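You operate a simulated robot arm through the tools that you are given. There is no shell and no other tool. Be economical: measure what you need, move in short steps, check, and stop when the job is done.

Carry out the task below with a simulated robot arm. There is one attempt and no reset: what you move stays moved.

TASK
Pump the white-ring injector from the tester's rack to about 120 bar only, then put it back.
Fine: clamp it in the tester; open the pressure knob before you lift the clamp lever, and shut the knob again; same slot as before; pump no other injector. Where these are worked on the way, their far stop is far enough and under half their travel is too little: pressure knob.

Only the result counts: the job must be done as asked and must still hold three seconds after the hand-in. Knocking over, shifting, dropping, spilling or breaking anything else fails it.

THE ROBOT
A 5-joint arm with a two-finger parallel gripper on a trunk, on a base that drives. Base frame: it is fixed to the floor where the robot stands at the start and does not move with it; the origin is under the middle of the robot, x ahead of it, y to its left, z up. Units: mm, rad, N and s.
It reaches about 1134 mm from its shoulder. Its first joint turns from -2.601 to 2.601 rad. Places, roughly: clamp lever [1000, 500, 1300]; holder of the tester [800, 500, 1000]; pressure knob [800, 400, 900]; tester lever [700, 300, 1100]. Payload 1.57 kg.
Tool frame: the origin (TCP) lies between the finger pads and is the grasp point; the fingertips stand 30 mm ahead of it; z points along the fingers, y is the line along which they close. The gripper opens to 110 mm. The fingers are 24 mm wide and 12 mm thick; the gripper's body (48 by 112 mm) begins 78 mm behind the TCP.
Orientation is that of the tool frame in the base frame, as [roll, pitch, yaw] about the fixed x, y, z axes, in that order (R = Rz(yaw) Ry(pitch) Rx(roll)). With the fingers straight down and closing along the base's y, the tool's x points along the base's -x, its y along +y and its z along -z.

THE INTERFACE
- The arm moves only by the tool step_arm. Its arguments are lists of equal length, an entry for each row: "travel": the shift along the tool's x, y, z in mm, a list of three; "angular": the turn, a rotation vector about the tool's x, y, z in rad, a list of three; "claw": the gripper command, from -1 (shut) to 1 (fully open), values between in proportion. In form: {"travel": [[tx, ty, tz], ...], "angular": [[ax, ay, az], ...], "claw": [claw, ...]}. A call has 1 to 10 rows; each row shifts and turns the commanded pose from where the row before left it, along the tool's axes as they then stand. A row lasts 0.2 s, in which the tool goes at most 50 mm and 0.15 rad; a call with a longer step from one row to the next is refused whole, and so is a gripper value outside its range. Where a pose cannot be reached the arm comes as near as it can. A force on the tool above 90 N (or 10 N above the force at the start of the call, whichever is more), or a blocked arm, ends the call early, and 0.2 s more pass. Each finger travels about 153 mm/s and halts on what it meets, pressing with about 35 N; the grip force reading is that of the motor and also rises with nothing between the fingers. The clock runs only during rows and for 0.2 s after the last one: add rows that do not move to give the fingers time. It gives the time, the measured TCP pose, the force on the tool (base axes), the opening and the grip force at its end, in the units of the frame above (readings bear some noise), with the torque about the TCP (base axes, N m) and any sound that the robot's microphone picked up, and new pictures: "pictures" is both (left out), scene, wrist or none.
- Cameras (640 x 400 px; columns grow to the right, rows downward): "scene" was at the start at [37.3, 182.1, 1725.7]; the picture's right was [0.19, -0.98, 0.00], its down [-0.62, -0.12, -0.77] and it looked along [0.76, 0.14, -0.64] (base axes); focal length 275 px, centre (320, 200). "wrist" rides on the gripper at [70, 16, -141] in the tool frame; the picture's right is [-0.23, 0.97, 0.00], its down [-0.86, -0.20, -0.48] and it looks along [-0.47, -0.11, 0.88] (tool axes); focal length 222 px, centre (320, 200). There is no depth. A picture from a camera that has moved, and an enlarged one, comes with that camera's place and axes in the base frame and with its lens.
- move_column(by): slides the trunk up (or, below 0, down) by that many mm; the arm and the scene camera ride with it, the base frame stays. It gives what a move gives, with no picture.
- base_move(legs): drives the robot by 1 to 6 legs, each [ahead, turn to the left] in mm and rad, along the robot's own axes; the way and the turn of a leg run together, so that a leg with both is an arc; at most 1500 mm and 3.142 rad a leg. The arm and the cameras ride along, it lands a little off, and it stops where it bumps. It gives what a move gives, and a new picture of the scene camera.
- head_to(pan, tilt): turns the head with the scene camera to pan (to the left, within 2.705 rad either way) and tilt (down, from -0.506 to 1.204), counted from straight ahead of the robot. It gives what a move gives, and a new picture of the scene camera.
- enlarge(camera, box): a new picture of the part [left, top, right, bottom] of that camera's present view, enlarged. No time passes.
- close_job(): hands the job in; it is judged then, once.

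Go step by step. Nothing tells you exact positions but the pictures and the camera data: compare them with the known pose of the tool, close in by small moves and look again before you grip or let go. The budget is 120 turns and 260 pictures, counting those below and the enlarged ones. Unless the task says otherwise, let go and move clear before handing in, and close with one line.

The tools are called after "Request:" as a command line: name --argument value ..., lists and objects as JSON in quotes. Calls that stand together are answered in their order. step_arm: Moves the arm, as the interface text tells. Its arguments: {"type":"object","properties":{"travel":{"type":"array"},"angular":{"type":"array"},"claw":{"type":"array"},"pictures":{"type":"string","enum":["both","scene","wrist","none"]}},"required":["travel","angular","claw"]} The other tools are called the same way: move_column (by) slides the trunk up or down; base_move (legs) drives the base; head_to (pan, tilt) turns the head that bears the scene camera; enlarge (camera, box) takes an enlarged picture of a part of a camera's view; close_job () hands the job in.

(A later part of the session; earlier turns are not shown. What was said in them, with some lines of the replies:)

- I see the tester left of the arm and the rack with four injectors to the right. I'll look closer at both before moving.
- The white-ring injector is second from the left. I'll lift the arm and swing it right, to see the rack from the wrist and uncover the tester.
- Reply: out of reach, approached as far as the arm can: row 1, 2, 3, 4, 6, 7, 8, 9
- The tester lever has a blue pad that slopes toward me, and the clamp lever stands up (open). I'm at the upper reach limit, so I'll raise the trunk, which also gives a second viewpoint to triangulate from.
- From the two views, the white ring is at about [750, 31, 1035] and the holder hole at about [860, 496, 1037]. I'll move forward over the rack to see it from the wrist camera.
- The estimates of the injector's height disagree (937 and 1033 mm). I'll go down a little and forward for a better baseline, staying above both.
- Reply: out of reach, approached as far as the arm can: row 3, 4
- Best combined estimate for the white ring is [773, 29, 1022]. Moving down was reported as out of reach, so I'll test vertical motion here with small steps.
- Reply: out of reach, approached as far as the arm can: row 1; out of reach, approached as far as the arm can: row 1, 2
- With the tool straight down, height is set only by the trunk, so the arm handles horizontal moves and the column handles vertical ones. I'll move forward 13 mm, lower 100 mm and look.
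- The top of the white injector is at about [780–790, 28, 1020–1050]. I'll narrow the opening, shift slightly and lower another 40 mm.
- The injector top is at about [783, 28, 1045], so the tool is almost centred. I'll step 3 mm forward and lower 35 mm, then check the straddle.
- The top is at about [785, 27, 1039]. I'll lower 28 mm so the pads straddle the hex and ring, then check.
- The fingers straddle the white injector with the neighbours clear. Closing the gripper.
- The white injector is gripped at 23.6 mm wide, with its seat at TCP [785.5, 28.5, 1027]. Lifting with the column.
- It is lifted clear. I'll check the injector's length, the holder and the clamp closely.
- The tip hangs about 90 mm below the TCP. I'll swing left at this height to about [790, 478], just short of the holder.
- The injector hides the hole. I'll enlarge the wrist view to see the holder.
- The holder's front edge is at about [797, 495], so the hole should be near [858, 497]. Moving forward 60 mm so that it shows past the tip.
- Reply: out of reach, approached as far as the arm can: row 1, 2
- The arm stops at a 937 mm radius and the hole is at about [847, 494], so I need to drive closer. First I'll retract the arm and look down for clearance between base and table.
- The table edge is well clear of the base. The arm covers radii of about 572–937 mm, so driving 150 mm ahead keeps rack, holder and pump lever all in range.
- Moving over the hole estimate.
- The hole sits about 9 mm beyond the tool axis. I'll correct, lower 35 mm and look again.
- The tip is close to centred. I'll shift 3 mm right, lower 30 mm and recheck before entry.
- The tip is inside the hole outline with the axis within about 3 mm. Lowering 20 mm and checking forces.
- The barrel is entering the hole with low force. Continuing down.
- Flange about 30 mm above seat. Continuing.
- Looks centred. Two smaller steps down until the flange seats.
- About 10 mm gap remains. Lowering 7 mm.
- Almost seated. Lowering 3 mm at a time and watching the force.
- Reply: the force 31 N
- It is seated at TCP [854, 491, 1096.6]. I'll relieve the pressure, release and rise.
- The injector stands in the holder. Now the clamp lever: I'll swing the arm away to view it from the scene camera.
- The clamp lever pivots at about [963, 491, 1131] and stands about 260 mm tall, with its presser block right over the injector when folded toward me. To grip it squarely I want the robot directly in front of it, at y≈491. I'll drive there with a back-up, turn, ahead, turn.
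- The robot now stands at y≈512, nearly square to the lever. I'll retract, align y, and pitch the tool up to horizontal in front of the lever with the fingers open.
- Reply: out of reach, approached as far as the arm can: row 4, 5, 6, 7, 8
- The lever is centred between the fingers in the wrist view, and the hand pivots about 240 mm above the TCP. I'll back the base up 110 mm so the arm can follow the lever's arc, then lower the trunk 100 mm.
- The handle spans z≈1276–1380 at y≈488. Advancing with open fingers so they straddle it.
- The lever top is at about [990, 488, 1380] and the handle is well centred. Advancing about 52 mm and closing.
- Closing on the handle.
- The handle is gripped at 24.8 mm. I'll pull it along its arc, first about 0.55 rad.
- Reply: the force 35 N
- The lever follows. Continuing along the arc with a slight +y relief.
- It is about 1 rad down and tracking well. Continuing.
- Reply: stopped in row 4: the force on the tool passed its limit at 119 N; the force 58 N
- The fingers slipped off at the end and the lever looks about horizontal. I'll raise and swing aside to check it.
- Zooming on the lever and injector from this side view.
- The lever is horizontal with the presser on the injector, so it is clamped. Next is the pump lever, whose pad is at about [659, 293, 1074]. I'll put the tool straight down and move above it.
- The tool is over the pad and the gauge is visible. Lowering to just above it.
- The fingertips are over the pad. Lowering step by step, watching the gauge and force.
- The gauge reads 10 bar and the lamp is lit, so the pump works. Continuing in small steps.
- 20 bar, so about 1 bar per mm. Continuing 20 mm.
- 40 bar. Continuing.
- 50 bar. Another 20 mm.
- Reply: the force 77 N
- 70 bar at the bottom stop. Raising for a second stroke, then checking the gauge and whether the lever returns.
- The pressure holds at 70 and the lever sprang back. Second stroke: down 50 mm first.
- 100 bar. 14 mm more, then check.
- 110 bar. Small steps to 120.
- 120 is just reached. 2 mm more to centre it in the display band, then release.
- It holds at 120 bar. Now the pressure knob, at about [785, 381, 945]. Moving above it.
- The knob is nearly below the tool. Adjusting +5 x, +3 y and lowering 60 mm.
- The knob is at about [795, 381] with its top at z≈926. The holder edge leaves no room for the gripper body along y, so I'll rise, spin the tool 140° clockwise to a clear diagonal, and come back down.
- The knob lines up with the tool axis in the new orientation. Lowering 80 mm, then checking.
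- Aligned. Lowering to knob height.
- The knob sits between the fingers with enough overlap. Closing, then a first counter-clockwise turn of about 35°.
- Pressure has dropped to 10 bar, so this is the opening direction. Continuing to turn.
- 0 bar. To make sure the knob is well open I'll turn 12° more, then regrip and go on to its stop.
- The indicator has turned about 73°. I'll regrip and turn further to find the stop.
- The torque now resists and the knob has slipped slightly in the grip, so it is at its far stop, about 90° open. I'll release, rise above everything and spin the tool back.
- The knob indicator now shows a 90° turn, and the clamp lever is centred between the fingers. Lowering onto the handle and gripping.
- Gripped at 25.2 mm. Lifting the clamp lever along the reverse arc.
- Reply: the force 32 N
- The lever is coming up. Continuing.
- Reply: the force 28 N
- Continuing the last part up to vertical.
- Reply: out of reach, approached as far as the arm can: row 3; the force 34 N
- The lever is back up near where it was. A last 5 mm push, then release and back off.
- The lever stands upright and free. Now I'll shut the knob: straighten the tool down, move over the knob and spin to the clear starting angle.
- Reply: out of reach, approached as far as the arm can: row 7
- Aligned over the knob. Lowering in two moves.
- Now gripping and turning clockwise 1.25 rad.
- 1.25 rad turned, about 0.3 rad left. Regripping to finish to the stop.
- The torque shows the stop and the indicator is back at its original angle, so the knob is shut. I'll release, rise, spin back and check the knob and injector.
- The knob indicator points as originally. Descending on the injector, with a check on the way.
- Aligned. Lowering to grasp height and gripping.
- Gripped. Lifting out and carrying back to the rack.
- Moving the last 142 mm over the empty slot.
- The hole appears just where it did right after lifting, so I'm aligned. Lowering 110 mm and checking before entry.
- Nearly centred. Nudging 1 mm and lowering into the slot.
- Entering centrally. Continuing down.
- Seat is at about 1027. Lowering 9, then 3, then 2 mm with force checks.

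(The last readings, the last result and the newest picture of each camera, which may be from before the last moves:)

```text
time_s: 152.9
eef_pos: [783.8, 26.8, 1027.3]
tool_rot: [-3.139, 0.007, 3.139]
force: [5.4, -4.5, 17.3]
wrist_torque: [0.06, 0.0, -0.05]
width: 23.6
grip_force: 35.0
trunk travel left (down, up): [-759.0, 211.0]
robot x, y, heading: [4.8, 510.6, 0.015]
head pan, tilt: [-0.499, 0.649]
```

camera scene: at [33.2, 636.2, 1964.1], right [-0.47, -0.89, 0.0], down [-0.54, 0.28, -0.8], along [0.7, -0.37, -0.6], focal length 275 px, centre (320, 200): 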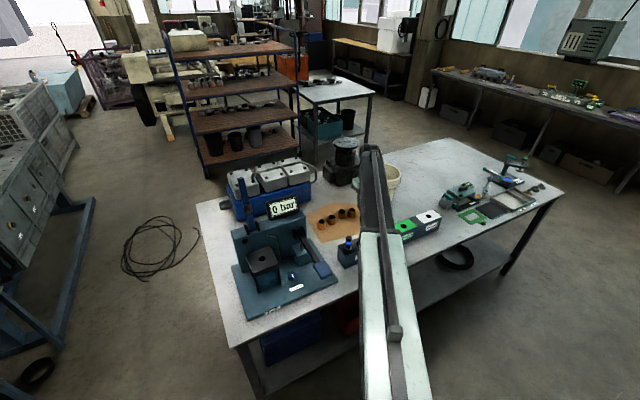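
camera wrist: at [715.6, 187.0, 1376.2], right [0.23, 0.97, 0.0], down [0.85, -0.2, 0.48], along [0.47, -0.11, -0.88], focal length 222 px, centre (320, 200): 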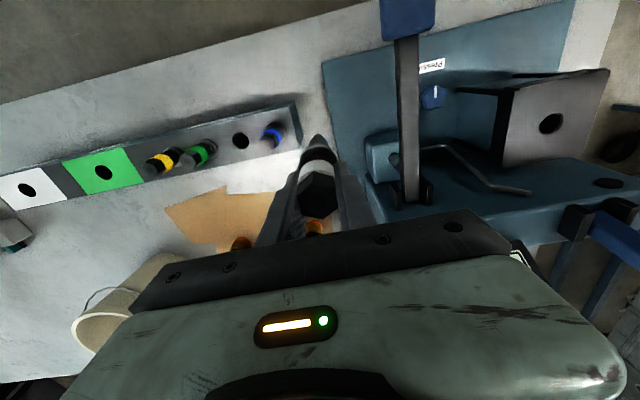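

The injector is seated (contact at 1027). Relieving, opening narrowly to clear the neighbours, and rising.

Request:
move_column --by 1

Request:
step_arm --travel '[[0, 0, 0], [0, 0, 0], [0, 0, 0]]' --angular '[[0, 0, 0], [0, 0, 0], [0, 0, 0]]' --claw '[-0.3, -0.05, -0.05]' --pictures "none"

Request:
move_column --by 200

Request:
step_arm --travel '[[40, 0, 0], [40, 0, 0], [40, 0, 0], [0, 0, 0]]' --angular '[[0, 0, 0], [0, 0, 0], [0, 0, 0], [0, 0, 0]]' --claw '[-0.05, -0.05, -0.05, -0.05]'

Request:
enlarge --camera "wrist" --box '[180, 100, 460, 275]'

Request:
enlarge --camera "scene" --box '[210, 170, 370, 330]'

```text
time_s: 153.4
eef_pos: [784.0, 27.7, 1025.7]
tool_rot: [3.141, 0.005, 3.138]
force: [1.7, -0.7, 2.7]
wrist_torque: [0.05, -0.09, -0.03]
width: 23.7
grip_force: 35.1
trunk travel left (down, up): [-760.0, 210.0]
robot x, y, heading: [6.4, 506.0, 0.01]
head pan, tilt: [-0.499, 0.649]
```

```text
time_s: 154.2
eef_pos: [784.8, 27.3, 1026.9]
tool_rot: [-3.141, 0.004, 3.138]
force: [0.7, -0.4, -0.6]
wrist_torque: [-0.01, 0.01, -0.01]
width: 52.3
grip_force: 0.0
trunk travel left (down, up): [-760.0, 210.0]
robot x, y, heading: [4.5, 508.5, 0.008]
head pan, tilt: [-0.499, 0.649]
```

```text
time_s: 156.3
eef_pos: [783.6, 26.7, 1226.8]
tool_rot: [-3.14, 0.005, 3.138]
force: [-0.4, -0.7, 0.1]
wrist_torque: [0.01, 0.0, 0.0]
width: 52.6
grip_force: 0.0
trunk travel left (down, up): [-960.0, 10.0]
robot x, y, heading: [4.4, 509.1, 0.013]
head pan, tilt: [-0.499, 0.649]
```

```text
time_s: 157.3
eef_pos: [664.8, 27.4, 1226.8]
tool_rot: [-3.14, 0.006, 3.138]
force: [0.6, 0.2, -0.2]
wrist_torque: [0.0, 0.01, -0.02]
width: 52.3
grip_force: 0.1
trunk travel left (down, up): [-960.0, 10.0]
robot x, y, heading: [6.9, 508.8, 0.015]
head pan, tilt: [-0.499, 0.649]
camera scene: at [33.2, 636.3, 1956.1], right [-0.47, -0.88, 0.0], down [-0.54, 0.28, -0.8], along [0.7, -0.37, -0.6], focal length 275 px, centre (320, 200)
camera wrist: at [594.3, 44.5, 1368.2], right [0.23, 0.97, 0.0], down [0.85, -0.2, 0.48], along [0.47, -0.11, -0.88], focal length 222 px, centre (320, 200)
```

scene: 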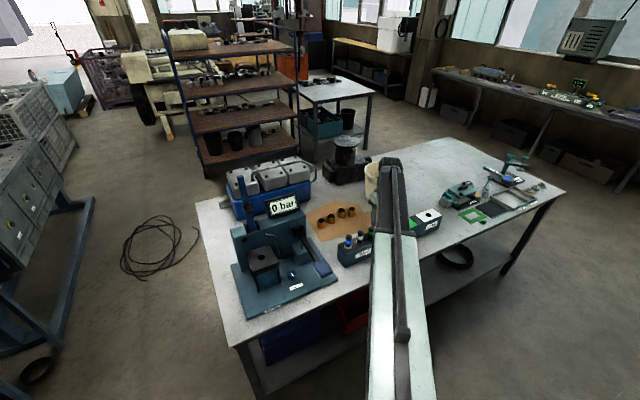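
wrist: 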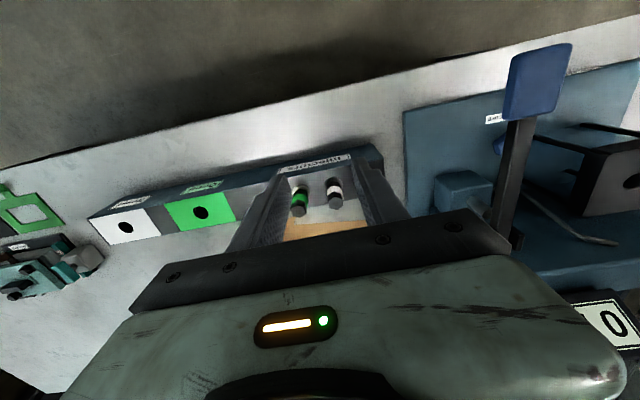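

```text
2.29 times, centred on (320, 188) of wrist
camera zoom: at [594.3, 44.5, 1368.2], right [0.23, 0.97, 0.0], down [0.85, -0.2, 0.48], along [0.47, -0.11, -0.88], focal length 508 px, centre (320, 229)
```

zoom: 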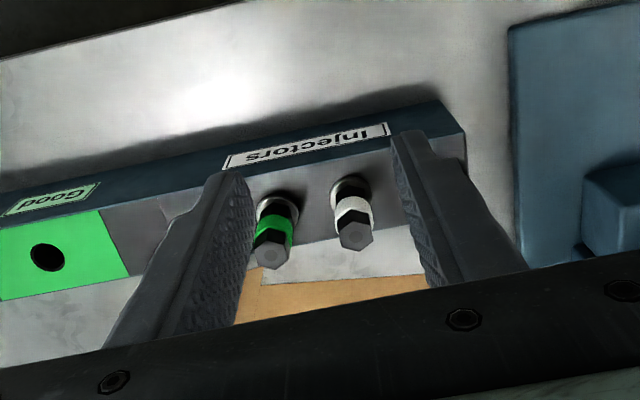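

```text
2.50 times, centred on (290, 250) of scene
camera zoom: at [33.2, 636.3, 1956.1], right [-0.47, -0.88, 0.0], down [-0.54, 0.28, -0.8], along [0.7, -0.37, -0.6], focal length 687 px, centre (395, 75)
```

zoom: 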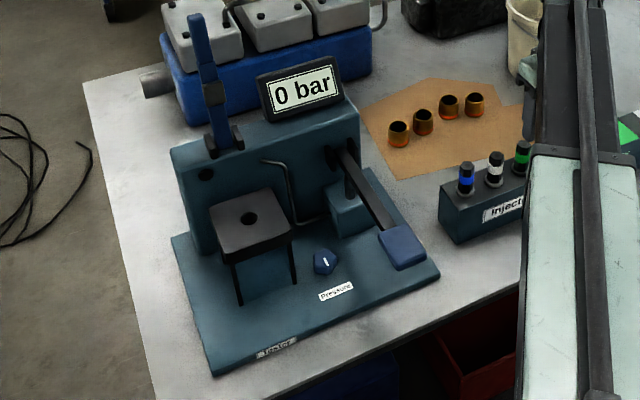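

The white injector stands in its original slot between blue and green. The clamp lever is up, the knob shut, the gauge at 0 bar and the gripper clear, so I'm handing in.

Request:
close_job

```text
The job is handed in.
```

The white-ring injector was clamped in the tester, pumped to 120 bar on the gauge, and put back in its original slot. I opened the pressure knob to its far stop before lifting the clamp lever, then shut it again, and pumped no other injector.
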